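You operate a simulated robot arm through the tools that you are given. There is no shell and no other tool. Be economical: measure what you need, move in short steps, check, and stop when the job is done.

Carry out the task below with a simulated robot arm. There is one attempt and no reset: what you move stays moved.

JOB
Load the wound bobbin into the pale shuttle and send it to READY.
Fine: open the clamp, press the shuttle's clip, open the gate, then push the shuttle along to READY.

Only the result counts: the job must be done as asked and must still hold three seconds after the hand-in. Knocking over, shifting, dropping, spilling or breaking anything else fails it.

ROBOT AND FRAMES
A 6-joint arm with a two-finger parallel gripper, fixed in place. Base frame: the origin is at the foot of the arm, x ahead of it, y to its left, z up; the work surface is at about z = 0. Lengths are in mm, angles in rad, forces in N, time in s.
With the tool pointing down near the work surface it reaches from about 140 to 580 mm from the base axis. Its first joint turns from -1.152 to 1.152 rad. Payload 2.1 kg.
The tool frame sits at the grasp point between the pads (the TCP): z along the fingers, y along the line on which they close. The tips reach 30 mm beyond it. Largest opening 94 mm; finger width 28, thickness 10; the body of the gripper, 50 by 96 mm, starts 55 mm behind the TCP.
Orientation is that of the tool frame in the base frame, as a unit quaternion [w, x, y, z]. With the fingers straight down and closing along the base's y, the tool's x points along the base's -x, its y along +y and its z along -z.

CONTROLS
- The arm moves only by the tool step_arm. Its argument "plan" is a list that holds one entry, the list of rows, each a list of 7 numbers: the shift along the tool's x, y, z in units of 200 mm (1.0 is 200 mm), then the turn, a rotation vector about the tool's x, y, z in units of 90 degrees (1.0 is 90 degrees), then the finger opening in mm, from 0 to 94. In form: [[[tx, ty, tz, rx, ry, rz, claw], ...]]. A call has 1 to 20 rows; each row is the pose to reach, as a shift and turn from the pose commanded when the call began, along the tool's axes at that moment. A call with a number of a shift or a turn outside -1 to 1 is refused whole. Each row takes 0.2 s and may step no farther than 50 mm and 0.15 rad from the row before; otherwise, or with a gripper value out of range, the whole call is refused. A pose out of reach is approached as far as the arm can. The call stops where the force on the tool passes 90 N (or 10 N more than at its start, if that is more) or the arm is blocked; 0.2 s more then pass. The fingers move at their own pace (about 72 mm/s each) and stop on an object; they squeeze with about 43 N. The grip force told is the motor's: it shows also when the fingers shut on nothing. Time passes only in rows, and 0.2 s behind the last, so rows that repeat a pose let the fingers close. It gives the time, the measured TCP pose, the force on the tool (base axes), the opening and the grip force at its end, in the units of the frame above (readings bear some noise), with the torque about the TCP (base axes, N m) and any sound that the robot's microphone picked up.
- Cameras (640 x 400 px; columns grow to the right, rows downward): "scene" is fixed at [69, -388.7, 483]; the picture's right is [0.61, -0.79, 0.00], its down [-0.47, -0.37, -0.80] and it looks along [0.63, 0.49, -0.60] (base axes); focal length 214 px, centre (320, 200). "wrist" rides on the gripper at [76, 14, -102] in the tool frame; the picture's right is [-0.18, 0.98, 0.00], its down [-0.75, -0.14, -0.64] and it looks along [-0.63, -0.12, 0.77] (tool axes); focal length 243 px, centre (320, 200). There is no depth. A picture from a camera that has moved, and an enlarged one, comes with that camera's place and axes in the base frame and with its lens.
- grab_frame(camera): a new picture of that camera. The clock stands still meanwhile.
- inspect(camera, box): a new picture of the part [left, top, right, bottom] of that camera's present view, enlarged. The clock stands still meanwhile.
- close_job(): hands the job in; it is judged then, once.

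Go step by step. Nothing tells you positions but the pictures and the camera data: compare them with the known pose of the tool, close in by small moves and look again before you grip or let go. The budget is 120 turns and 68 pictures, counting those below and the enlarged ones. Unless the task says otherwise, let go and move clear before handing in, and close with one line.

The tools are called after "Emit:" by a JSON object that holds its "fn" and its "kwargs". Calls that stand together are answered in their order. step_arm: Moves the arm, as the interface text tells. Its arguments: {"type":"object","properties":{"plan":{"type":"array","items":{"type":"array","items":{"type":"array","items":{"type":"number"}}}}},"required":["plan"]} The other tools are called the same way: grab_frame (camera) takes a picture; inspect (camera, box) takes an enlarged picture of a part of a camera's view; close_job () hands the job in.

At the start:

```text
t: 0.0
eef_pos: [370.6, 15.8, 413.6]
ee_rot: [0.0, 0.0, 1.0, 0.0]
ft_force: [-0.2, 0.7, 0.3]
moment: [0.0, 0.0, -0.04]
gripper_width: 93.9
grasp_force: 0.1
```

scene: 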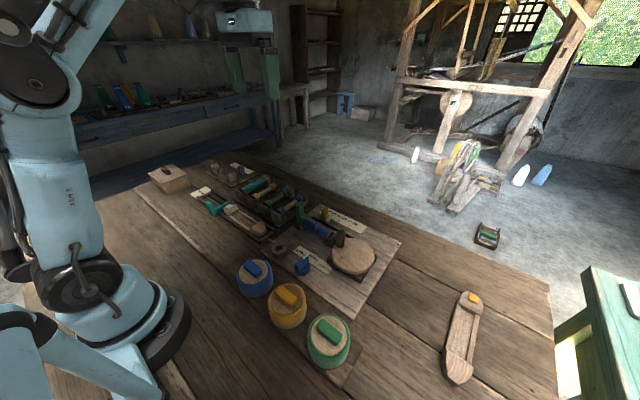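
wrist: 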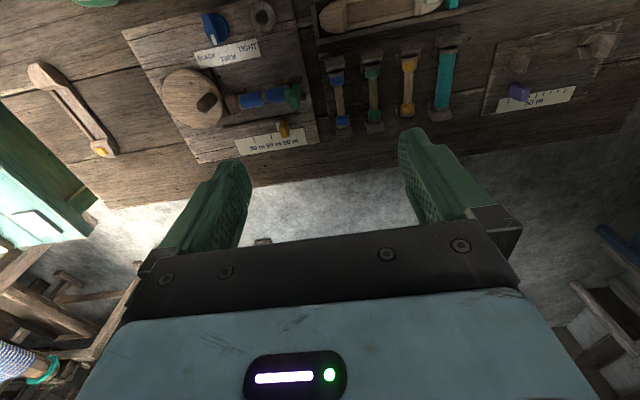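

The table holds a board with a shuttle race, bobbins, knobs and coloured caps. I'll enlarge the views to identify the parts.

Emit:
{"fn": "inspect", "kwargs": {"camera": "scene", "box": [140, 150, 300, 250]}}

Emit:
{"fn": "inspect", "kwargs": {"camera": "scene", "box": [240, 170, 400, 270]}}

Emit:
{"fn": "inspect", "kwargs": {"camera": "wrist", "box": [300, 0, 640, 150]}}

Emit:
{"fn": "inspect", "kwargs": {"camera": "wrist", "box": [110, 0, 350, 160]}}

```text
4.00 times, centred on (220, 200) of scene
camera zoom: at [69.0, -388.7, 483.0], right [0.61, -0.79, 0.0], down [-0.47, -0.37, -0.8], along [0.63, 0.49, -0.6], focal length 858 px, centre (720, 200)
```

zoom: 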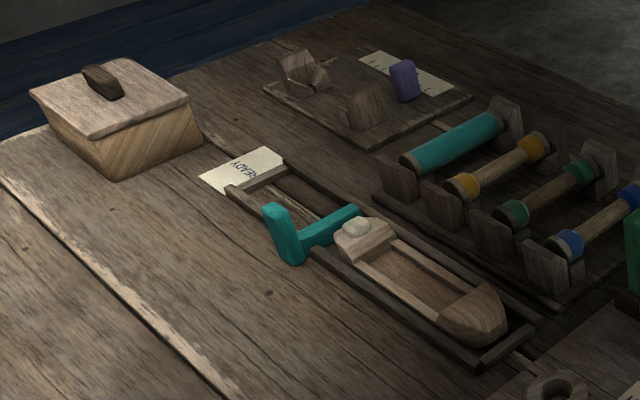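

```text
4.00 times, centred on (320, 220) of scene
camera zoom: at [69.0, -388.7, 483.0], right [0.61, -0.79, 0.0], down [-0.47, -0.37, -0.8], along [0.63, 0.49, -0.6], focal length 858 px, centre (320, 120)
```

zoom: 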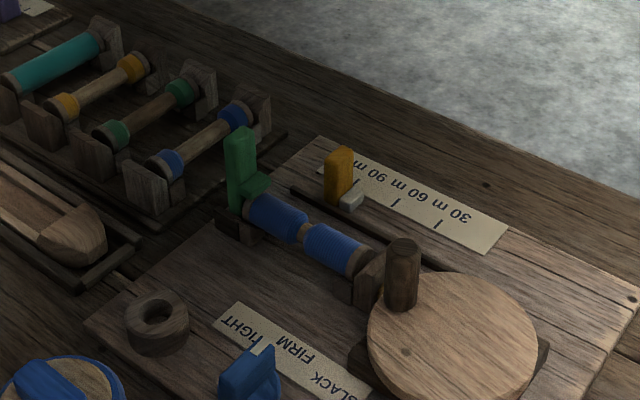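

```text
1.88 times, centred on (470, 75) of wrist
camera zoom: at [295.1, 30.2, 516.6], right [0.18, 0.98, 0.0], down [0.75, -0.14, 0.64], along [0.63, -0.12, -0.77], focal length 457 px, centre (38, 435)
```

zoom: 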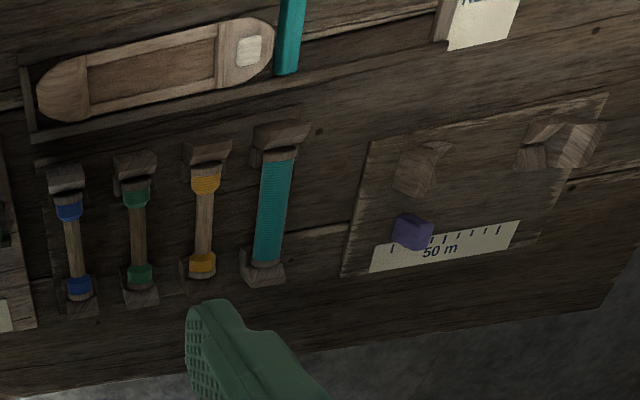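

```text
2.50 times, centred on (230, 80) of wrist
camera zoom: at [295.1, 30.2, 516.6], right [0.18, 0.98, 0.0], down [0.75, -0.14, 0.64], along [0.63, -0.12, -0.77], focal length 606 px, centre (545, 500)
```

zoom: 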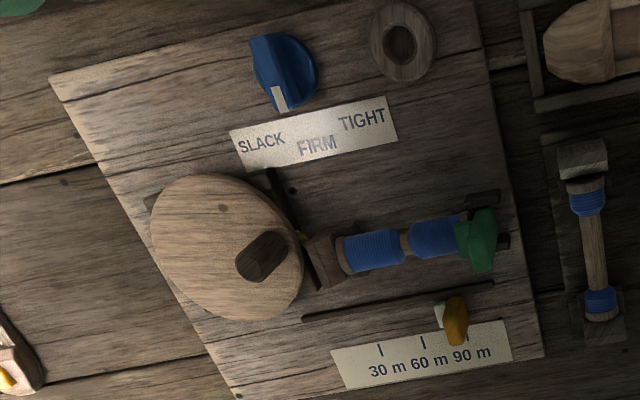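

The blue wound bobbin sits in the winder near (420,-102,36), lying along y under a green clamp. The pale shuttle is in its race around x≈325, y 40–215, with the teal gate at about y 230 and READY near y 390. I'll hover over the bobbin for a closer look.

Emit:
{"fn": "step_arm", "kwargs": {"plan": [[[-0.05, -0.116, 0.19, 0, 0, 0, 94], [-0.1, -0.232, 0.38, 0, 0, 0, 94], [-0.15, -0.348, 0.57, 0, 0, 0, 94], [-0.2, -0.464, 0.76, 0, 0, 0, 94], [-0.247, -0.58, 0.967, 0, 0, 0, 94], [-0.247, -0.58, 0.967, 0, 0, 0, 94]]]}}

Emit:
{"fn": "grab_frame", "kwargs": {"camera": "wrist"}}

```text
t: 1.4
eef_pos: [419.4, -100.7, 218.9]
ee_rot: [0.0, 0.0, 1.0, 0.0]
ft_force: [0.2, 0.2, -0.5]
moment: [0.03, 0.01, 0.0]
gripper_width: 94.0
grasp_force: 0.0
```

```text
61 pictures are left
camera wrist: at [344.2, -86.8, 322.4], right [0.18, 0.98, 0.0], down [0.75, -0.14, 0.64], along [0.63, -0.12, -0.77], focal length 243 px, centre (320, 200)
```

wrist: 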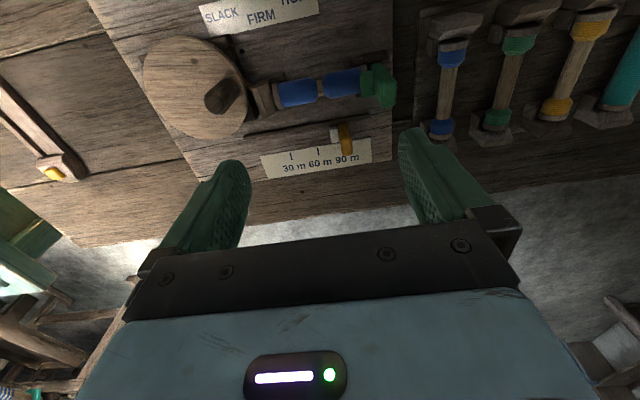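

I'll enlarge the winder from here.

Emit:
{"fn": "inspect", "kwargs": {"camera": "wrist", "box": [230, 50, 410, 162]}}

Emit:
{"fn": "inspect", "kwargs": {"camera": "scene", "box": [285, 195, 365, 245]}}

Emit:
{"fn": "inspect", "kwargs": {"camera": "scene", "box": [190, 180, 280, 245]}}

```text
3.56 times, centred on (320, 106) of wrist
camera zoom: at [344.2, -86.8, 322.4], right [0.18, 0.98, 0.0], down [0.75, -0.14, 0.64], along [0.63, -0.12, -0.77], focal length 863 px, centre (320, 534)
```

zoom: 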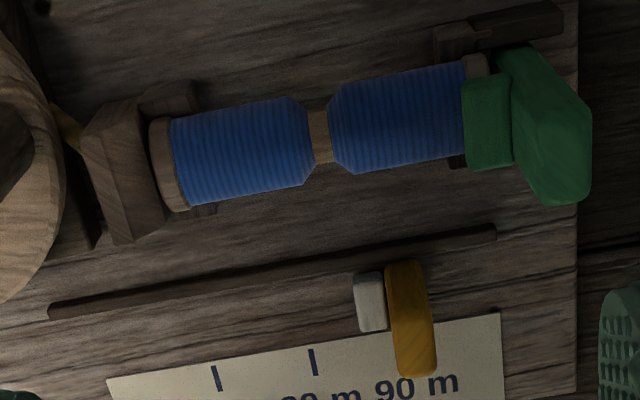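

```text
8.00 times, centred on (325, 220) of scene
camera zoom: at [69.0, -388.7, 483.0], right [0.61, -0.79, 0.0], down [-0.47, -0.37, -0.8], along [0.63, 0.49, -0.6], focal length 1716 px, centre (280, 40)
```

zoom: 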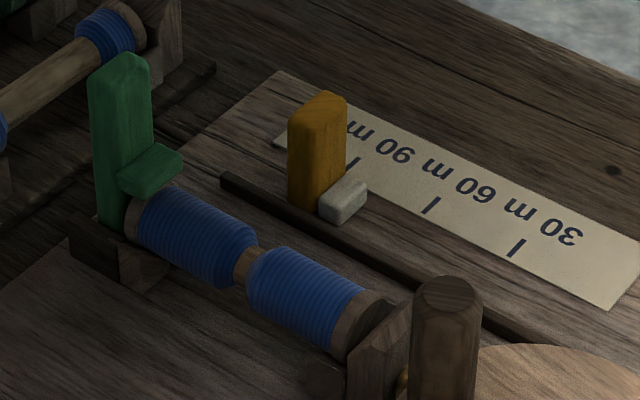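

```text
6.15 times, centred on (235, 212) of scene
camera zoom: at [69.0, -388.7, 483.0], right [0.61, -0.79, 0.0], down [-0.47, -0.37, -0.8], along [0.63, 0.49, -0.6], focal length 1320 px, centre (843, 123)
```

zoom: 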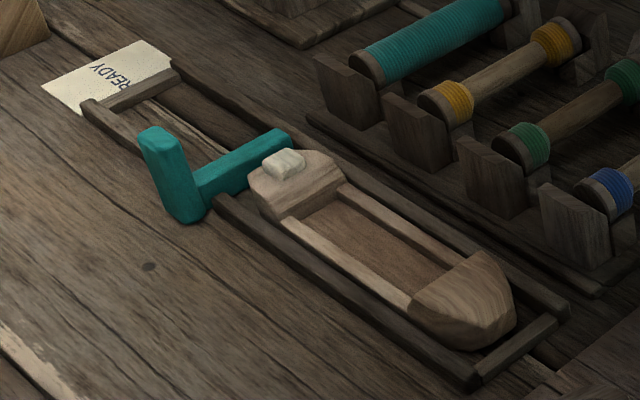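

The clamp is an upright green lever near (420,-40) with its top at z≈98 and a tab over the bobbin's end. I'll close the fingers and come down beside it on the bobbin side, then check before pushing toward +y.

Emit:
{"fn": "step_arm", "kwargs": {"plan": [[[0, 0.056, 0.1, 0, 0, 0, 0], [0, 0.113, 0.3, 0, 0, 0, 0], [0, 0.113, 0.4, 0, 0, 0, 0], [0, 0.113, 0.54, 0, 0, 0, 0], [0, 0.113, 0.54, 0, 0, 0, 0]]]}}

Emit:
{"fn": "inspect", "kwargs": {"camera": "scene", "box": [265, 175, 385, 250]}}

Emit:
{"fn": "grab_frame", "kwargs": {"camera": "wrist"}}

```text
t: 2.6
eef_pos: [419.6, -77.2, 111.2]
ee_rot: [0.0, 0.0, 1.0, -0.001]
ft_force: [1.1, 1.1, -0.8]
moment: [-0.02, -0.01, 0.0]
gripper_width: 0.1
grasp_force: 32.8
```

```text
5.33 times, centred on (325, 212) of scene
camera zoom: at [69.0, -388.7, 483.0], right [0.61, -0.79, 0.0], down [-0.47, -0.37, -0.8], along [0.63, 0.49, -0.6], focal length 1144 px, centre (293, 133)
```

zoom: 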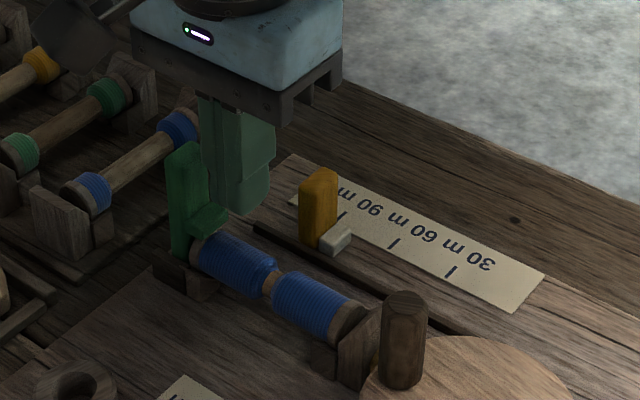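

```text
56 pictures are left
camera wrist: at [344.8, -63.2, 214.2], right [0.18, 0.98, 0.0], down [0.75, -0.14, 0.64], along [0.63, -0.12, -0.77], focal length 243 px, centre (320, 200)
```

wrist: 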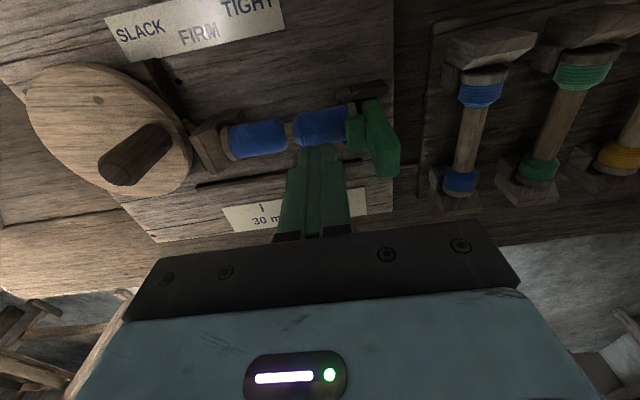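

The fingertips are in line with the lever at x≈420. Pushing it gently toward +y.

Emit:
{"fn": "step_arm", "kwargs": {"plan": [[[0, 0.05, 0, 0, 0, 0, 0], [0, 0.1, 0, 0, 0, 0, 0], [0, 0.14, 0, 0, 0, 0, 0], [0, 0.18, 0, 0, 0, 0, 0], [0, 0.22, 0, 0, 0, 0, 0], [0, 0.26, 0, 0, 0, 0, 0], [0, 0.3, 0, 0, 0, 0, 0]]]}}

Emit:
{"fn": "inspect", "kwargs": {"camera": "scene", "box": [265, 175, 385, 250]}}

```text
t: 4.2
eef_pos: [418.0, -21.0, 112.6]
ee_rot: [0.0, 0.001, 1.0, -0.004]
ft_force: [0.2, -25.5, -6.6]
moment: [-0.85, -0.01, 0.06]
gripper_width: 0.0
grasp_force: 33.2
```

```text
5.33 times, centred on (325, 212) of scene
camera zoom: at [69.0, -388.7, 483.0], right [0.61, -0.79, 0.0], down [-0.48, -0.37, -0.8], along [0.63, 0.49, -0.6], focal length 1144 px, centre (293, 133)
```

zoom: 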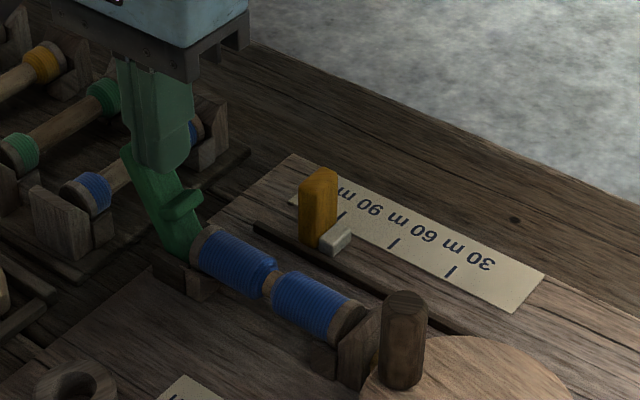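

The lever tilts with a springy 25 N resistance. I'll push on a bit further.

Emit:
{"fn": "step_arm", "kwargs": {"plan": [[[0, 0.04, 0.01, 0, 0, 0, 0], [0, 0.08, 0.02, 0, 0, 0, 0], [0, 0.12, 0.04, 0, 0, 0, 0], [0, 0.15, 0.06, 0, 0, 0, 0], [0, 0.15, 0.06, 0, 0, 0, 0]]]}}

Emit:
{"fn": "inspect", "kwargs": {"camera": "scene", "box": [265, 175, 385, 250]}}

```text
t: 4.8
eef_pos: [418.8, -18.4, 111.8]
ee_rot: [-0.001, 0.008, 1.0, -0.022]
ft_force: [-1.1, -21.2, 42.3]
moment: [-0.33, 0.24, 0.17]
gripper_width: 0.2
grasp_force: 32.7
stopped in row 3: the force on the tool passed its limit (the readings are from after the stop); the commanded pose is now the measured one
```

```text
5.33 times, centred on (325, 212) of scene
camera zoom: at [68.8, -388.7, 483.0], right [0.61, -0.79, 0.0], down [-0.47, -0.37, -0.8], along [0.63, 0.49, -0.6], focal length 1144 px, centre (293, 133)
```

zoom: 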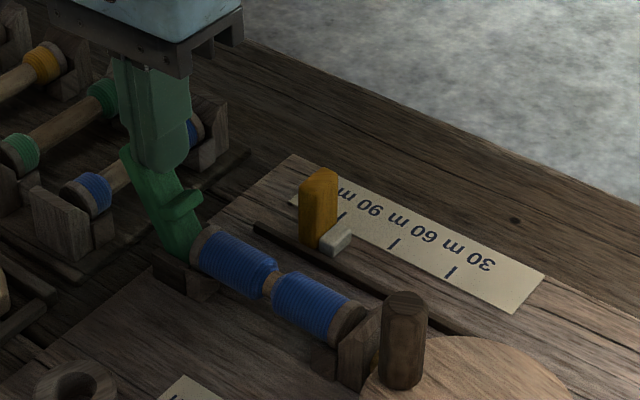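

It looks like the lever has reached its stop. I'll back off and see whether it stays open.

Emit:
{"fn": "step_arm", "kwargs": {"plan": [[[0, 0, -0.03, 0, 0, 0, 0], [0, -0.06, -0.05, 0, 0, 0, 0], [0, -0.15, -0.1, 0, 0, 0, 0], [0, -0.25, -0.2, 0, 0, 0, 0], [0, -0.35, -0.4, 0, 0, 0, 0], [0, -0.35, -0.5, 0, 0, 0, 0]]]}}

Emit:
{"fn": "inspect", "kwargs": {"camera": "scene", "box": [265, 175, 385, 250]}}

Emit:
{"fn": "grab_frame", "kwargs": {"camera": "wrist"}}

```text
t: 6.2
eef_pos: [417.4, -81.2, 213.1]
ee_rot: [-0.001, 0.007, 1.0, -0.018]
ft_force: [0.3, -0.3, 0.6]
moment: [-0.02, 0.0, 0.03]
gripper_width: 0.0
grasp_force: 33.2
```

```text
5.33 times, centred on (325, 212) of scene
camera zoom: at [69.0, -388.7, 483.0], right [0.61, -0.79, 0.0], down [-0.47, -0.37, -0.8], along [0.63, 0.49, -0.6], focal length 1144 px, centre (293, 133)
```

zoom: 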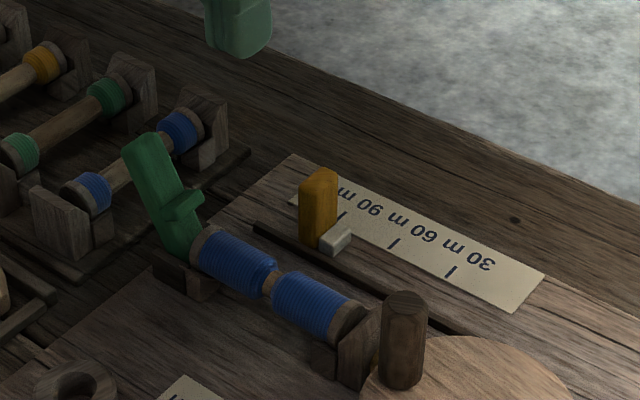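

```text
52 pictures are left
camera wrist: at [343.1, -62.9, 315.3], right [0.2, 0.98, -0.03], down [0.75, -0.13, 0.65], along [0.63, -0.15, -0.76], focal length 243 px, centre (320, 200)
```

wrist: 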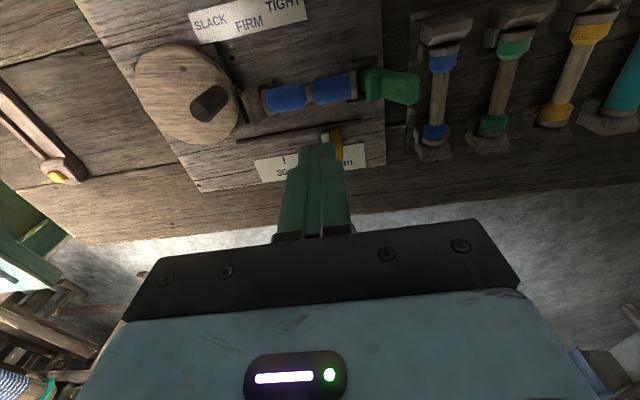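

The clamp stays open. Next I'll undo the small tool tilt, then turn the tool 90° so the fingers close along x, across the bobbin.

Emit:
{"fn": "step_arm", "kwargs": {"plan": [[[0, 0, 0, -0.023, -0.001, -0.009, 0], [0, 0, 0, -0.023, -0.001, -0.009, 30]]]}}

Emit:
{"fn": "step_arm", "kwargs": {"plan": [[[0, 0, 0, 0, 0, -0.09, 70], [0, 0, 0, 0, 0, -0.18, 70], [0, 0, 0, 0, 0, -0.27, 70], [0, 0, 0, 0, 0, -0.36, 70], [0, 0, 0, 0, 0, -0.45, 70], [0, 0, 0, 0, 0, -0.54, 70], [0, 0, 0, 0, 0, -0.63, 70], [0, 0, 0, 0, 0, -0.72, 70], [0, 0, 0, 0, 0, -0.81, 70], [0, 0, 0, 0, 0, -0.9, 70], [0, 0, 0, 0, 0, -0.99, 70], [0, 0, 0, 0, 0, -1.0, 70], [0, 0, 0, 0, 0, -1.0, 70]]]}}

Emit:
{"fn": "grab_frame", "kwargs": {"camera": "wrist"}}

```text
t: 6.8
eef_pos: [417.6, -81.0, 212.1]
ee_rot: [0.0, 0.0, 1.0, 0.0]
ft_force: [-0.3, 1.1, 0.9]
moment: [-0.02, -0.01, 0.0]
gripper_width: 30.0
grasp_force: 0.0
```

```text
t: 9.6
eef_pos: [419.2, -82.0, 212.0]
ee_rot: [0.001, -0.707, 0.707, 0.0]
ft_force: [1.0, 0.2, -0.4]
moment: [0.0, 0.01, 0.01]
gripper_width: 70.0
grasp_force: 0.1
```

```text
51 pictures are left
camera wrist: at [405.1, -158.6, 315.3], right [-0.98, 0.18, 0.0], down [0.14, 0.75, 0.64], along [0.12, 0.63, -0.77], focal length 243 px, centre (320, 200)
```

wrist: 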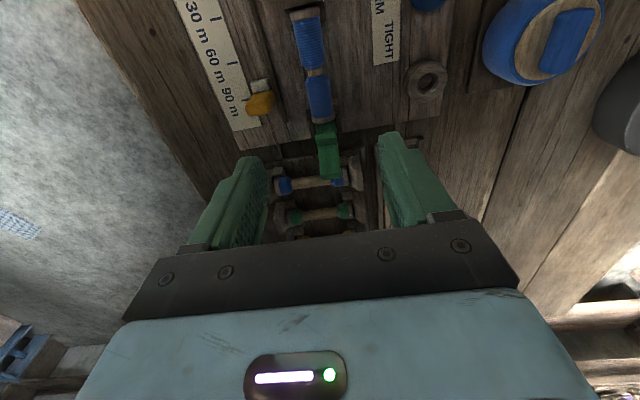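

The tool is now across the bobbin, whose waist I put at (420,-100). Before gripping I want to measure the shuttle's pocket up close, so I'll move over it.

Emit:
{"fn": "step_arm", "kwargs": {"plan": [[[-0.16, 0.08, 0, 0, 0, 0, 70], [-0.34, 0.16, 0, 0, 0, 0, 70], [-0.5, 0.24, 0, 0, 0, 0, 70], [-0.66, 0.32, 0, 0, 0, 0, 70], [-0.82, 0.4, 0, 0, 0, 0, 70], [-0.98, 0.47, 0, 0, 0, 0, 70], [-0.98, 0.47, 0, 0, 0, 0, 70]]]}}

Emit:
{"fn": "grab_frame", "kwargs": {"camera": "wrist"}}

Emit:
{"fn": "inspect", "kwargs": {"camera": "wrist", "box": [240, 0, 400, 100]}}

```text
t: 11.2
eef_pos: [325.3, 113.6, 212.3]
ee_rot: [0.002, -0.706, 0.708, 0.0]
ft_force: [-0.2, -0.9, -0.6]
moment: [0.03, 0.01, -0.01]
gripper_width: 70.2
grasp_force: 0.0
```

```text
50 pictures are left
camera wrist: at [311.6, 36.6, 315.1], right [-0.98, 0.19, 0.0], down [0.14, 0.75, 0.64], along [0.12, 0.63, -0.77], focal length 243 px, centre (320, 200)
```

wrist: 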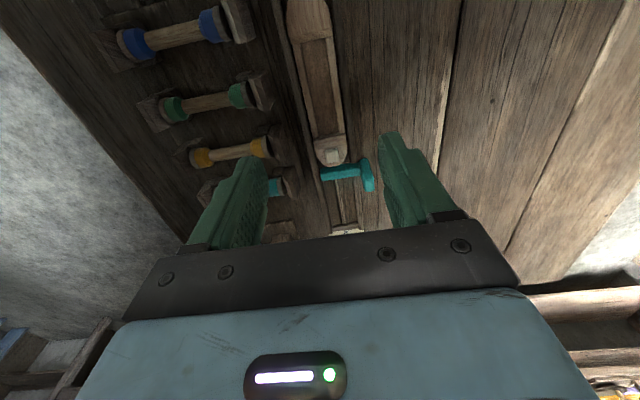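

```text
4.00 times, centred on (320, 50) of wrist
camera zoom: at [311.6, 36.6, 315.1], right [-0.98, 0.19, 0.0], down [0.14, 0.75, 0.64], along [0.12, 0.63, -0.77], focal length 970 px, centre (320, 800)
```

zoom: 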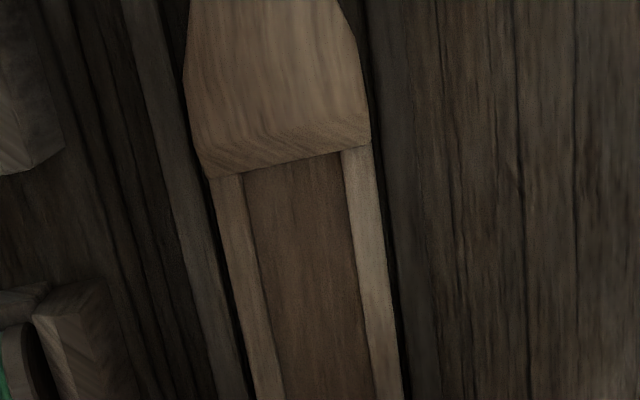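

I'll enlarge the whole shuttle and the gate.

Emit:
{"fn": "inspect", "kwargs": {"camera": "wrist", "box": [240, 80, 400, 200]}}

Emit:
{"fn": "inspect", "kwargs": {"camera": "scene", "box": [210, 190, 280, 240]}}

```text
3.33 times, centred on (320, 140) of wrist
camera zoom: at [311.6, 36.6, 315.1], right [-0.98, 0.19, 0.0], down [0.14, 0.75, 0.64], along [0.12, 0.63, -0.77], focal length 809 px, centre (320, 400)
```

zoom: 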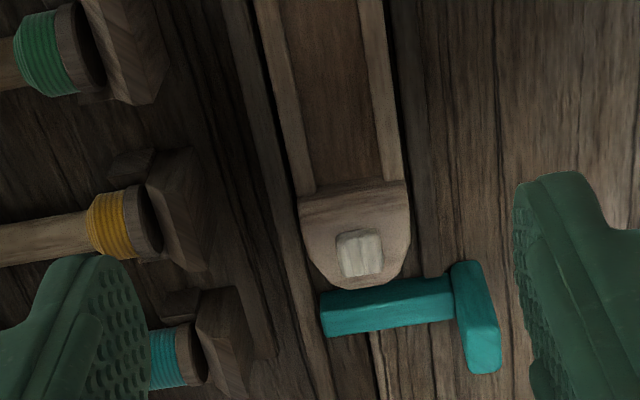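

```text
8.00 times, centred on (245, 215) of scene
camera zoom: at [69.0, -388.7, 483.0], right [0.61, -0.79, 0.0], down [-0.47, -0.37, -0.8], along [0.63, 0.49, -0.6], focal length 1716 px, centre (920, 80)
```

zoom: 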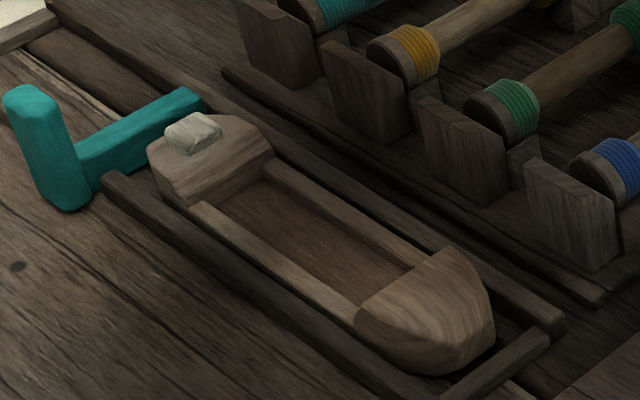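

The shuttle is centred on x≈326. Its pocket spans y≈67–178 and about 27 mm across, and the side walls are only about z 14 high. So I should grip the bobbin high, with the tips just below its axis. Returning to the bobbin.

Emit:
{"fn": "step_arm", "kwargs": {"plan": [[[0.2, -0.08, 0, 0, 0, 0, 60], [0.4, -0.18, 0, 0, 0, 0, 60], [0.6, -0.28, 0, 0, 0, 0, 60], [0.8, -0.38, 0, 0, 0, 0, 60], [1.0, -0.4735, 0.05, 0, 0, 0, 60], [1.0, -0.4735, 0.05, 0, 0, 0, 60]]]}}

Emit:
{"fn": "step_arm", "kwargs": {"plan": [[[0.075, 0, 0.1, 0, 0, 0, 56], [0.075, 0, 0.3, 0, 0, 0, 56], [0.075, 0, 0.46, 0, 0, 0, 56], [0.075, 0, 0.46, 0, 0, 0, 56]]]}}

Emit:
{"fn": "grab_frame", "kwargs": {"camera": "wrist"}}

Emit:
{"fn": "inspect", "kwargs": {"camera": "scene", "box": [265, 175, 385, 250]}}

```text
t: 12.6
eef_pos: [419.6, -84.6, 199.9]
ee_rot: [0.001, -0.707, 0.707, 0.0]
ft_force: [0.1, -0.4, -0.3]
moment: [0.01, 0.02, 0.02]
gripper_width: 60.2
grasp_force: 0.1
```

```text
t: 13.6
eef_pos: [418.2, -100.3, 108.4]
ee_rot: [-0.001, 0.707, -0.707, -0.001]
ft_force: [-0.5, 0.5, 0.3]
moment: [0.0, -0.02, -0.02]
gripper_width: 55.8
grasp_force: 0.0
```

```text
46 pictures are left
camera wrist: at [404.9, -176.9, 211.5], right [-0.98, 0.18, 0.0], down [0.14, 0.75, 0.64], along [0.12, 0.63, -0.77], focal length 243 px, centre (320, 200)
```

wrist: 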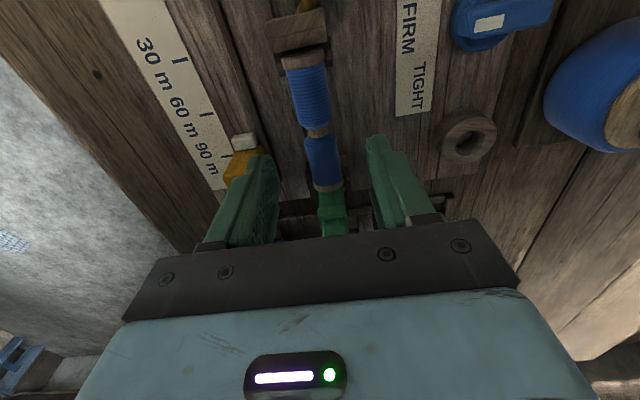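

```text
5.33 times, centred on (325, 212) of scene
camera zoom: at [69.0, -388.7, 483.0], right [0.61, -0.79, 0.0], down [-0.47, -0.37, -0.8], along [0.63, 0.49, -0.6], focal length 1144 px, centre (293, 133)
```

zoom: 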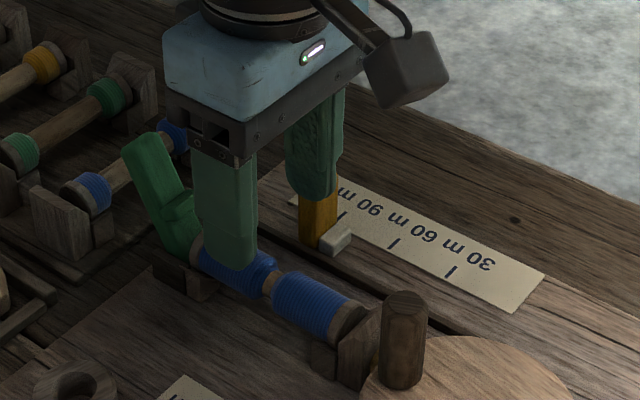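

The fingers straddle the bobbin about 2 mm off in x. I'll correct that and descend so the tips end just below the axis, then look before closing.

Emit:
{"fn": "step_arm", "kwargs": {"plan": [[[0, -0.012, 0.07, 0, 0, 0, 50], [0, -0.012, 0.14, 0, 0, 0, 48], [0, -0.012, 0.21, 0, 0, 0, 48], [0, -0.012, 0.21, 0, 0, 0, 48]]]}}

Emit:
{"fn": "inspect", "kwargs": {"camera": "wrist", "box": [240, 60, 400, 220]}}

Emit:
{"fn": "inspect", "kwargs": {"camera": "scene", "box": [285, 195, 365, 245]}}

```text
t: 14.6
eef_pos: [421.5, -101.4, 67.0]
ee_rot: [0.0, -0.707, 0.707, 0.002]
ft_force: [0.5, 0.2, 0.1]
moment: [0.03, 0.0, 0.01]
gripper_width: 48.4
grasp_force: 0.0
```

```text
2.50 times, centred on (320, 140) of wrist
camera zoom: at [408.8, -177.5, 169.9], right [-0.98, 0.18, 0.0], down [0.14, 0.75, 0.64], along [0.12, 0.63, -0.77], focal length 606 px, centre (320, 350)
```

zoom: 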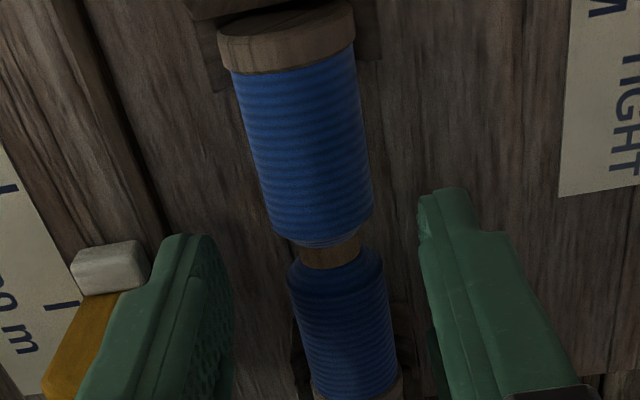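

```text
8.00 times, centred on (325, 220) of scene
camera zoom: at [69.0, -388.7, 483.0], right [0.61, -0.79, 0.0], down [-0.47, -0.37, -0.8], along [0.63, 0.49, -0.6], focal length 1716 px, centre (280, 40)
```

zoom: 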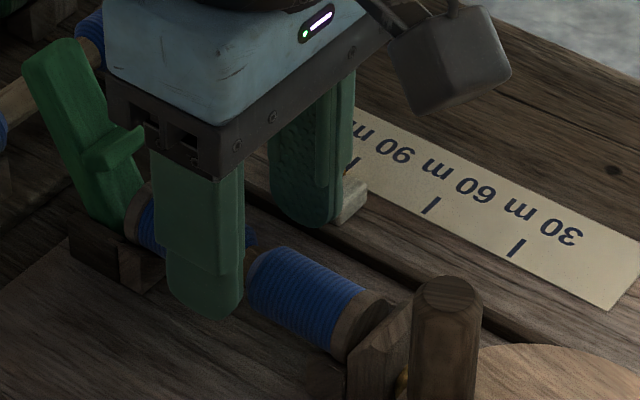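

Axis height is about z 40 and the bobbin is centred between the fingers. Down 2 mm more, then grip and hold before lifting.

Emit:
{"fn": "step_arm", "kwargs": {"plan": [[[0, 0, 0.01, 0, 0, 0, 48], [0, 0, 0.01, 0, 0, 0, 15], [0, 0, 0.01, 0, 0, 0, 15], [0, 0, 0.01, 0, 0, 0, 15], [0, 0, 0.01, 0, 0, 0, 15]]]}}

```text
t: 15.8
eef_pos: [421.3, -100.2, 65.4]
ee_rot: [-0.001, -0.707, 0.707, 0.0]
ft_force: [-10.4, -0.2, 4.9]
moment: [-0.05, 0.38, 0.06]
gripper_width: 21.0
grasp_force: 5.5
```

Emit:
{"fn": "step_arm", "kwargs": {"plan": [[[0, 0, 0, 0, 0, 0, 15], [0, 0, 0, 0, 0, 0, 15]]]}}

Emit:
{"fn": "inspect", "kwargs": {"camera": "wrist", "box": [240, 60, 400, 220]}}

```text
t: 16.4
eef_pos: [422.5, -101.3, 64.7]
ee_rot: [0.0, 0.707, -0.707, 0.001]
ft_force: [-10.8, 0.4, 5.0]
moment: [-0.05, 0.36, 0.05]
gripper_width: 21.2
grasp_force: 5.3
```

```text
2.50 times, centred on (320, 140) of wrist
camera zoom: at [408.8, -177.4, 168.6], right [-0.98, 0.18, 0.0], down [0.14, 0.75, 0.64], along [0.12, 0.63, -0.77], focal length 606 px, centre (320, 350)
```

zoom: 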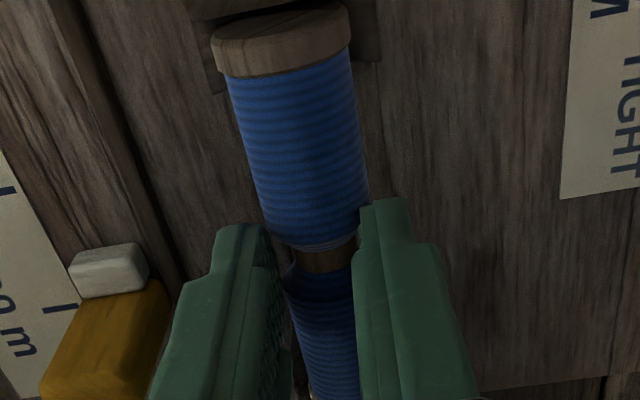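

The bobbin is seized but a sideways force shows I'm a little too far in +x. I'll shift 1.5 mm toward −x and squeeze fully.

Emit:
{"fn": "step_arm", "kwargs": {"plan": [[[0, 0.0075, 0, 0, 0, 0, 22], [0, 0.0075, 0, 0, 0, 0, 5], [0, 0.0075, 0, 0, 0, 0, 0], [0, 0.0075, 0, 0, 0, 0, 0]]]}}

```text
t: 17.4
eef_pos: [420.7, -100.6, 64.9]
ee_rot: [0.0, 0.707, -0.707, 0.0]
ft_force: [-0.9, -0.1, 0.3]
moment: [0.03, -0.03, 0.03]
gripper_width: 16.5
grasp_force: 43.3
```

Emit:
{"fn": "inspect", "kwargs": {"camera": "wrist", "box": [240, 60, 400, 220]}}

Emit:
{"fn": "inspect", "kwargs": {"camera": "scene", "box": [285, 195, 365, 245]}}

```text
2.50 times, centred on (320, 140) of wrist
camera zoom: at [407.3, -177.6, 168.8], right [-0.98, 0.18, 0.0], down [0.14, 0.75, 0.64], along [0.12, 0.63, -0.77], focal length 606 px, centre (320, 350)
```

zoom: 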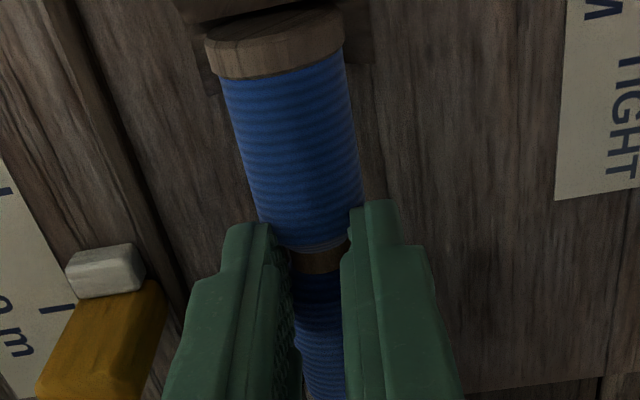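

```text
8.00 times, centred on (325, 220) of scene
camera zoom: at [69.0, -388.7, 483.0], right [0.61, -0.79, 0.0], down [-0.47, -0.37, -0.8], along [0.63, 0.49, -0.6], focal length 1716 px, centre (280, 40)
```

zoom: 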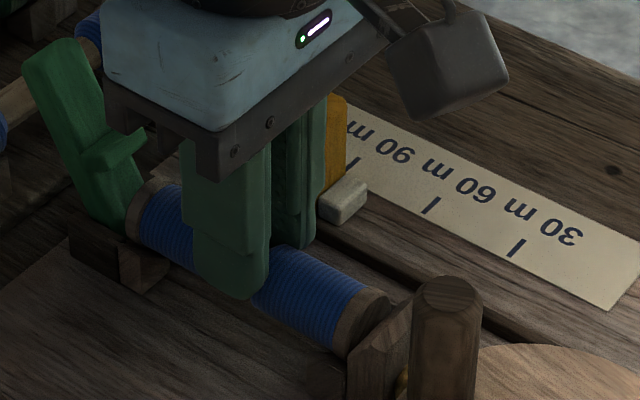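

The fingers grip the narrow waist (16.5 mm, full force). Lifting slowly straight up.

Emit:
{"fn": "step_arm", "kwargs": {"plan": [[[0, 0, -0.03, 0, 0, 0, 0], [0, 0, -0.07, 0, 0, 0, 0], [0, 0, -0.12, 0, 0, 0, 0], [0, 0, -0.2, 0, 0, 0, 0], [0, 0, -0.3, 0, 0, 0, 0], [0, 0, -0.45, 0, 0, 0, 0], [0, 0, -0.6, 0, 0, 0, 0], [0, 0, -0.6, 0, 0, 0, 0]]]}}

Emit:
{"fn": "grab_frame", "kwargs": {"camera": "wrist"}}

Emit:
{"fn": "inspect", "kwargs": {"camera": "scene", "box": [265, 155, 385, 250]}}

```text
t: 19.2
eef_pos: [418.4, -100.4, 187.8]
ee_rot: [0.001, -0.707, 0.707, 0.001]
ft_force: [-0.2, -0.7, -1.0]
moment: [-0.01, 0.01, -0.02]
gripper_width: 16.4
grasp_force: 43.1
```

```text
39 pictures are left
camera wrist: at [406.7, -178.1, 290.7], right [-0.98, 0.18, 0.0], down [0.14, 0.75, 0.64], along [0.12, 0.63, -0.77], focal length 243 px, centre (320, 200)
```

wrist: 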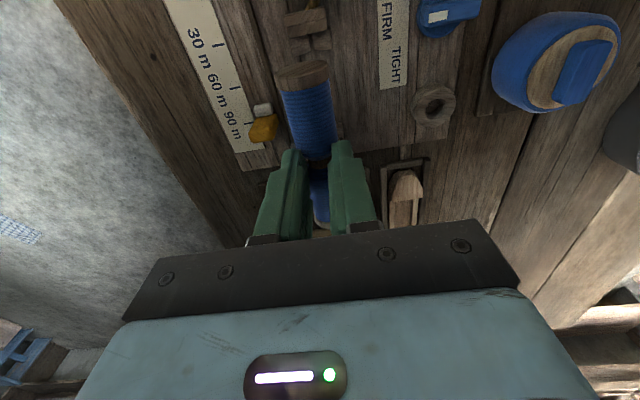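

```text
4.21 times, centred on (325, 202) of scene
camera zoom: at [69.0, -388.7, 483.0], right [0.61, -0.79, 0.0], down [-0.47, -0.37, -0.8], along [0.63, 0.49, -0.6], focal length 903 px, centre (299, 190)
```

zoom: 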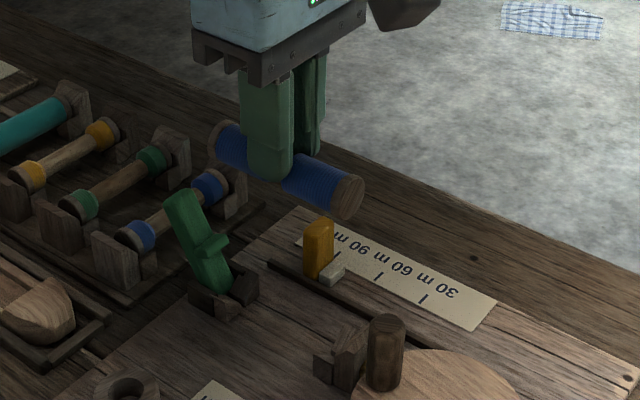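

The bobbin is held level and out of the winder. Carrying it over the shuttle.

Emit:
{"fn": "step_arm", "kwargs": {"plan": [[[-0.2, 0.095, 0, 0, 0, 0, 0], [-0.4, 0.19, 0, 0, 0, 0, 0], [-0.6, 0.285, 0, 0, 0, 0, 0], [-0.8, 0.38, 0, 0, 0, 0, 0], [-1.0, 0.47, 0, 0, 0, 0, 0], [-1.0, 0.47, 0, 0, 0, 0, 0]]]}}

Emit:
{"fn": "step_arm", "kwargs": {"plan": [[[-0.12, 0, 0.1, 0, 0, 0, 0], [-0.12, 0, 0.25, 0, 0, 0, 0], [-0.12, 0, 0.4, 0, 0, 0, 0], [-0.12, 0, 0.5, 0, 0, 0, 0], [-0.12, 0, 0.5, 0, 0, 0, 0]]]}}

Emit:
{"fn": "grab_frame", "kwargs": {"camera": "wrist"}}

Emit:
{"fn": "inspect", "kwargs": {"camera": "scene", "box": [200, 170, 296, 245]}}

```text
t: 20.6
eef_pos: [326.4, 98.9, 185.7]
ee_rot: [0.001, -0.706, 0.708, 0.001]
ft_force: [-0.7, 0.2, 0.4]
moment: [0.02, 0.01, -0.01]
gripper_width: 16.0
grasp_force: 42.8
```

```text
t: 21.8
eef_pos: [325.9, 122.8, 85.4]
ee_rot: [0.001, -0.707, 0.707, 0.001]
ft_force: [0.5, -0.4, 0.1]
moment: [-0.02, 0.01, 0.01]
gripper_width: 16.1
grasp_force: 43.1
```

```text
37 pictures are left
camera wrist: at [312.1, 46.0, 189.0], right [-0.98, 0.18, 0.0], down [0.14, 0.75, 0.64], along [0.12, 0.63, -0.77], focal length 243 px, centre (320, 200)
```

wrist: 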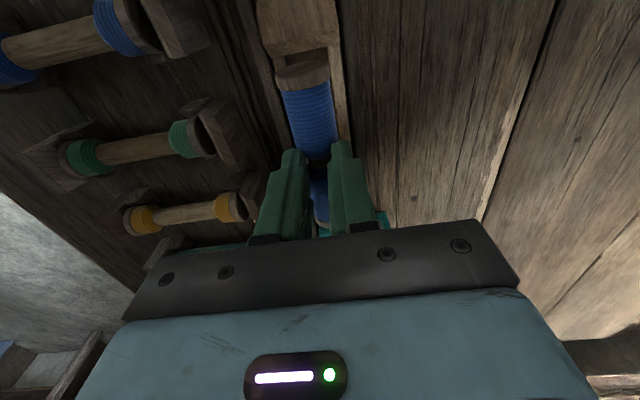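

```text
5.33 times, centred on (248, 208) of scene
camera zoom: at [69.0, -388.7, 483.0], right [0.61, -0.79, 0.0], down [-0.47, -0.37, -0.8], along [0.63, 0.49, -0.6], focal length 1144 px, centre (704, 160)
```

zoom: 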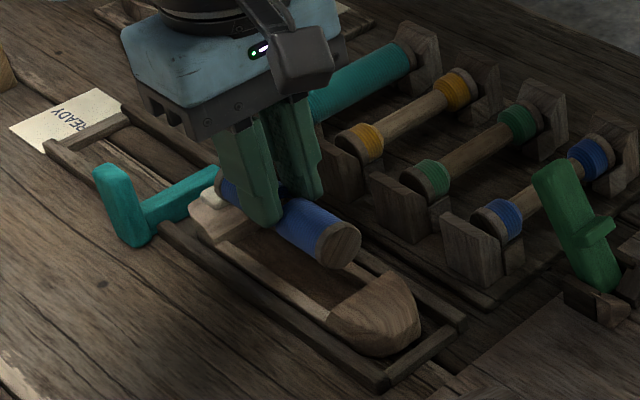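

The bobbin is lined up over the pocket, about 72–170 in y. Lowering it in small steps.

Emit:
{"fn": "step_arm", "kwargs": {"plan": [[[0, 0, 0.06, 0, 0, 0, 0], [0, 0, 0.12, 0, 0, 0, 0], [0, 0, 0.16, 0, 0, 0, 0], [0, 0, 0.18, 0, 0, 0, 0], [0, 0, 0.18, 0, 0, 0, 0]]]}}

Emit:
{"fn": "inspect", "kwargs": {"camera": "scene", "box": [210, 180, 290, 245]}}

Emit:
{"fn": "inspect", "kwargs": {"camera": "wrist", "box": [240, 0, 400, 220]}}

```text
t: 23.0
eef_pos: [327.6, 124.4, 51.0]
ee_rot: [-0.001, 0.708, -0.707, -0.001]
ft_force: [0.3, -1.3, 29.8]
moment: [0.19, 0.0, 0.01]
gripper_width: 15.6
grasp_force: 42.9
```

```text
6.15 times, centred on (250, 212) of scene
camera zoom: at [68.9, -388.7, 483.0], right [0.61, -0.79, 0.0], down [-0.47, -0.37, -0.8], along [0.63, 0.49, -0.6], focal length 1320 px, centre (751, 123)
```

zoom: 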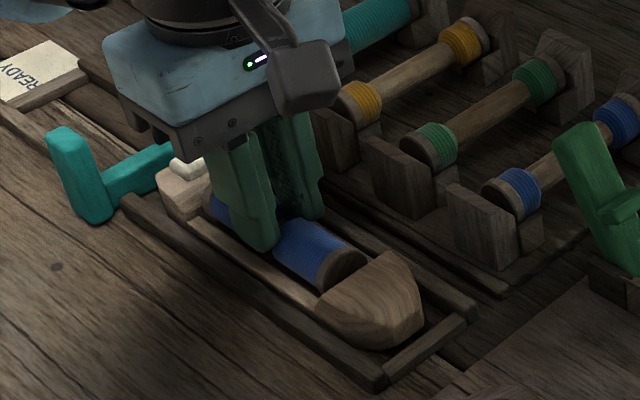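

```text
1.82 times, centred on (320, 110) of wrist
camera zoom: at [312.8, 46.9, 154.2], right [-0.98, 0.18, 0.0], down [0.14, 0.75, 0.64], along [0.12, 0.63, -0.77], focal length 441 px, centre (320, 364)
```

zoom: 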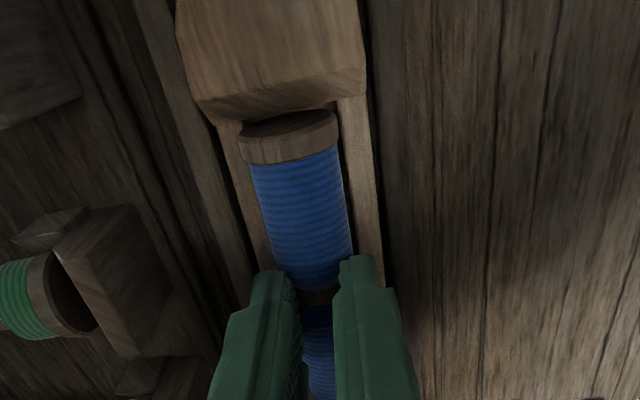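

Contact: 30 N at TCP z≈51, with the bobbin between the walls. I'll unload slightly, open the fingers a little and rise straight up.

Emit:
{"fn": "step_arm", "kwargs": {"plan": [[[0, 0, -0.004, 0, 0, 0, 0], [0, 0, -0.004, 0, 0, 0, 30], [0, 0, -0.004, 0, 0, 0, 30], [0, 0, -0.05, 0, 0, 0, 34], [0, 0, -0.15, 0, 0, 0, 34], [0, 0, -0.35, 0, 0, 0, 34], [0, 0, -0.5, 0, 0, 0, 34]]]}}

Emit:
{"fn": "inspect", "kwargs": {"camera": "scene", "box": [210, 180, 290, 245]}}

Emit:
{"fn": "inspect", "kwargs": {"camera": "wrist", "box": [240, 0, 400, 220]}}

```text
t: 24.6
eef_pos: [325.3, 124.7, 150.8]
ee_rot: [0.001, -0.707, 0.707, 0.001]
ft_force: [0.2, 0.5, 0.2]
moment: [0.03, 0.0, -0.05]
gripper_width: 34.1
grasp_force: 0.1
```

```text
6.15 times, centred on (250, 212) of scene
camera zoom: at [69.0, -388.7, 483.0], right [0.61, -0.79, 0.0], down [-0.47, -0.37, -0.8], along [0.63, 0.49, -0.6], focal length 1320 px, centre (751, 123)
```

zoom: 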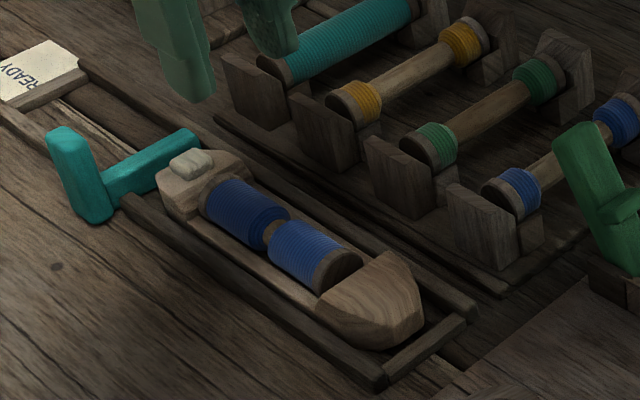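

```text
1.82 times, centred on (320, 110) of wrist
camera zoom: at [312.8, 47.8, 253.3], right [-0.98, 0.18, 0.0], down [0.14, 0.75, 0.64], along [0.12, 0.63, -0.77], focal length 441 px, centre (320, 364)
```

zoom: 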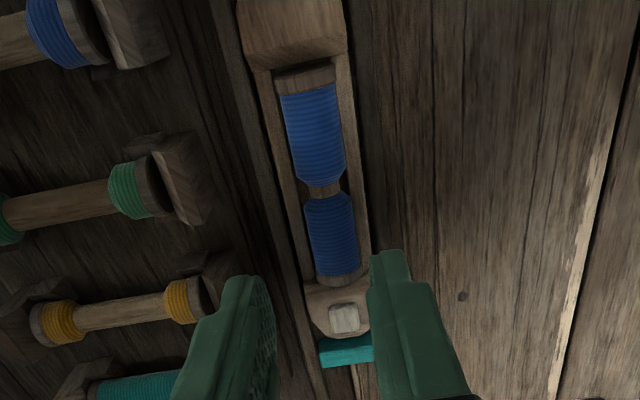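

The bobbin lies properly in the pocket. The clip is the white button on the +y block, near (325.5,193,36). I'll close the fingers and hover above it.

Emit:
{"fn": "step_arm", "kwargs": {"plan": [[[-0.17, 0, 0, 0, 0, 0, 0], [-0.35, 0, 0.1, 0, 0, 0, 0], [-0.35, 0, 0.3, 0, 0, 0, 0], [-0.35, 0, 0.34, 0, 0, 0, 0], [-0.35, 0, 0.34, 0, 0, 0, 0]]]}}

Emit:
{"fn": "inspect", "kwargs": {"camera": "wrist", "box": [240, 60, 400, 220]}}

Emit:
{"fn": "inspect", "kwargs": {"camera": "scene", "box": [210, 180, 290, 245]}}

```text
t: 25.8
eef_pos: [325.4, 193.7, 80.8]
ee_rot: [0.002, -0.707, 0.708, 0.001]
ft_force: [-0.6, 0.3, -0.3]
moment: [-0.02, -0.01, 0.01]
gripper_width: 0.1
grasp_force: 32.7
```

```text
2.50 times, centred on (320, 140) of wrist
camera zoom: at [312.6, 117.7, 185.0], right [-0.98, 0.19, 0.0], down [0.14, 0.75, 0.64], along [0.12, 0.63, -0.77], focal length 606 px, centre (320, 350)
```

zoom: 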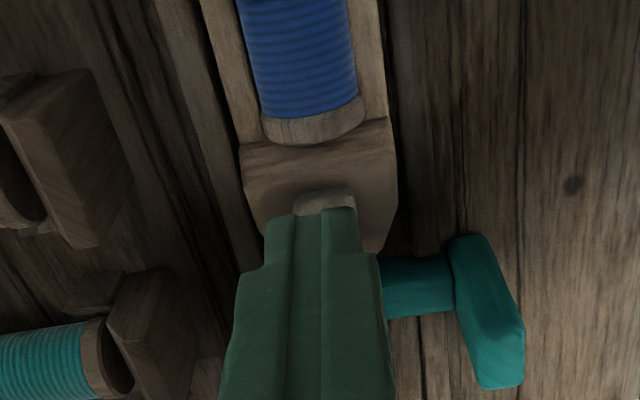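

```text
6.15 times, centred on (250, 212) of scene
camera zoom: at [69.0, -388.7, 483.0], right [0.61, -0.79, 0.0], down [-0.47, -0.37, -0.8], along [0.63, 0.49, -0.6], focal length 1320 px, centre (751, 123)
```

zoom: 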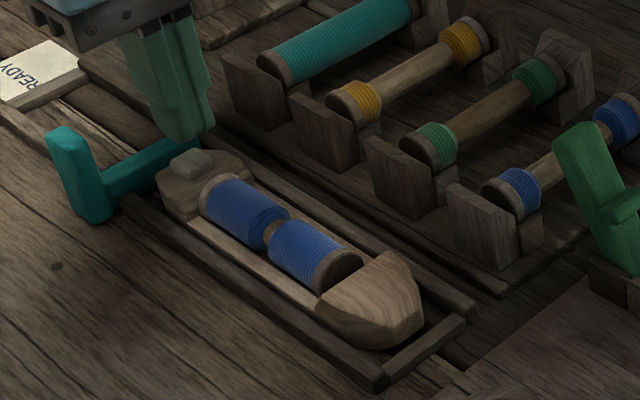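

Well aligned above the button. Pressing down in small steps.

Emit:
{"fn": "step_arm", "kwargs": {"plan": [[[0, 0, 0.03, 0, 0, 0, 0], [0, 0, 0.05, 0, 0, 0, 0], [0, 0, 0.065, 0, 0, 0, 0], [0, 0, 0.075, 0, 0, 0, 0], [0, 0, 0.08, 0, 0, 0, 0]]]}}

```text
t: 27.0
eef_pos: [326.5, 192.5, 65.7]
ee_rot: [0.0, -0.707, 0.708, 0.0]
ft_force: [0.2, 0.3, -0.5]
moment: [0.03, 0.02, 0.0]
gripper_width: 0.0
grasp_force: 32.5
```

Emit:
{"fn": "step_arm", "kwargs": {"plan": [[[0, 0, 0.01, 0, 0, 0, 0], [0, 0, 0.02, 0, 0, 0, 0], [0, 0, 0.03, 0, 0, 0, 0], [0, 0, 0.035, 0, 0, 0, 0], [0, 0, 0.04, 0, 0, 0, 0]]]}}

```text
t: 28.2
eef_pos: [326.1, 191.8, 58.7]
ee_rot: [0.001, -0.707, 0.707, 0.001]
ft_force: [-0.5, 0.4, 0.8]
moment: [0.07, -0.01, 0.0]
gripper_width: 0.1
grasp_force: 33.1
```

No contact yet with the tips at about z 28, so I'll continue in small steps.

Emit:
{"fn": "step_arm", "kwargs": {"plan": [[[0, 0, 0.008, 0, 0, 0, 0], [0, 0, 0.016, 0, 0, 0, 0], [0, 0, 0.024, 0, 0, 0, 0], [0, 0, 0.03, 0, 0, 0, 0]]]}}

Emit:
{"fn": "inspect", "kwargs": {"camera": "scene", "box": [210, 180, 290, 245]}}

```text
t: 29.3
eef_pos: [326.6, 192.2, 55.2]
ee_rot: [0.001, 0.707, -0.707, -0.002]
ft_force: [-2.3, -0.5, 27.1]
moment: [0.03, -0.01, 0.0]
gripper_width: 0.0
grasp_force: 32.9
stopped in row 4: the force on the tool passed its limit (the readings are from after the stop); the commanded pose is now the measured one
```

```text
6.15 times, centred on (250, 212) of scene
camera zoom: at [68.9, -388.8, 483.0], right [0.61, -0.79, 0.0], down [-0.47, -0.37, -0.8], along [0.63, 0.49, -0.6], focal length 1320 px, centre (751, 123)
```

zoom: 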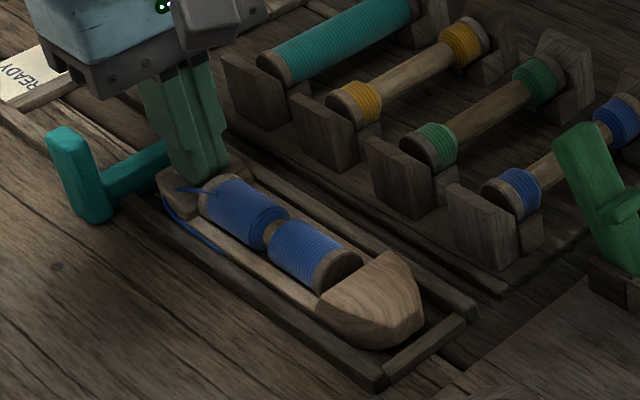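

The clip has gone in: a blue thread end now hangs from the shuttle, and the force rose to its limit at the bottom. Rising and checking.

Emit:
{"fn": "step_arm", "kwargs": {"plan": [[[0, 0, -0.05, 0, 0, 0, 0], [0, 0, -0.2, 0, 0, 0, 0], [0, 0, -0.4, 0, 0, 0, 0], [0, 0, -0.5, 0, 0, 0, 0], [0, 0, -0.5, 0, 0, 0, 0]]]}}

Emit:
{"fn": "inspect", "kwargs": {"camera": "scene", "box": [190, 180, 280, 245]}}

Emit:
{"fn": "inspect", "kwargs": {"camera": "wrist", "box": [240, 40, 420, 220]}}

```text
t: 30.5
eef_pos: [327.7, 192.0, 155.1]
ee_rot: [0.0, -0.707, 0.707, 0.002]
ft_force: [0.3, 0.3, 0.3]
moment: [-0.01, 0.02, -0.01]
gripper_width: 0.0
grasp_force: 33.4
```

```text
6.15 times, centred on (235, 212) of scene
camera zoom: at [69.0, -388.7, 483.0], right [0.61, -0.79, 0.0], down [-0.47, -0.37, -0.8], along [0.63, 0.49, -0.6], focal length 1320 px, centre (843, 123)
```

zoom: 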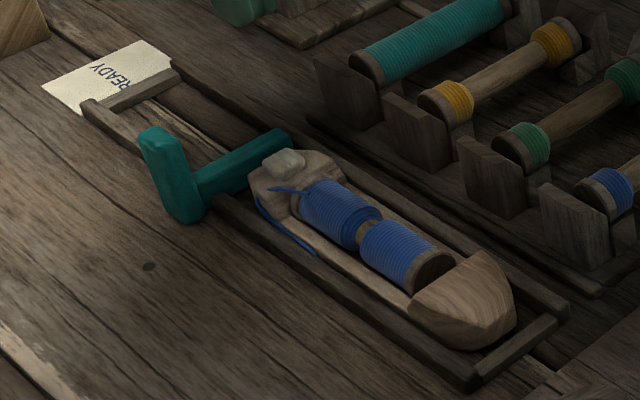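

```text
2.22 times, centred on (330, 130) of wrist
camera zoom: at [313.9, 115.0, 258.6], right [-0.98, 0.18, 0.0], down [0.14, 0.75, 0.64], along [0.12, 0.63, -0.77], focal length 539 px, centre (298, 356)
```

zoom: 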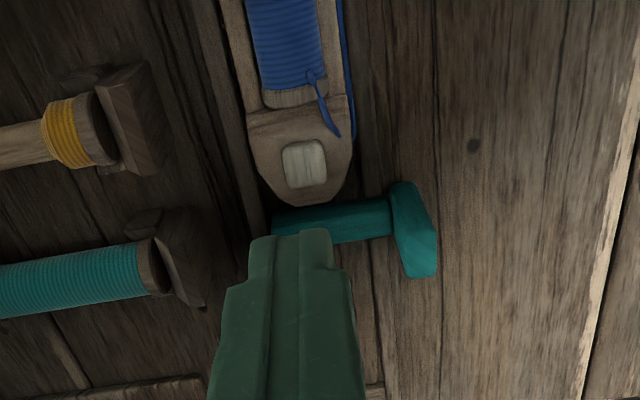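

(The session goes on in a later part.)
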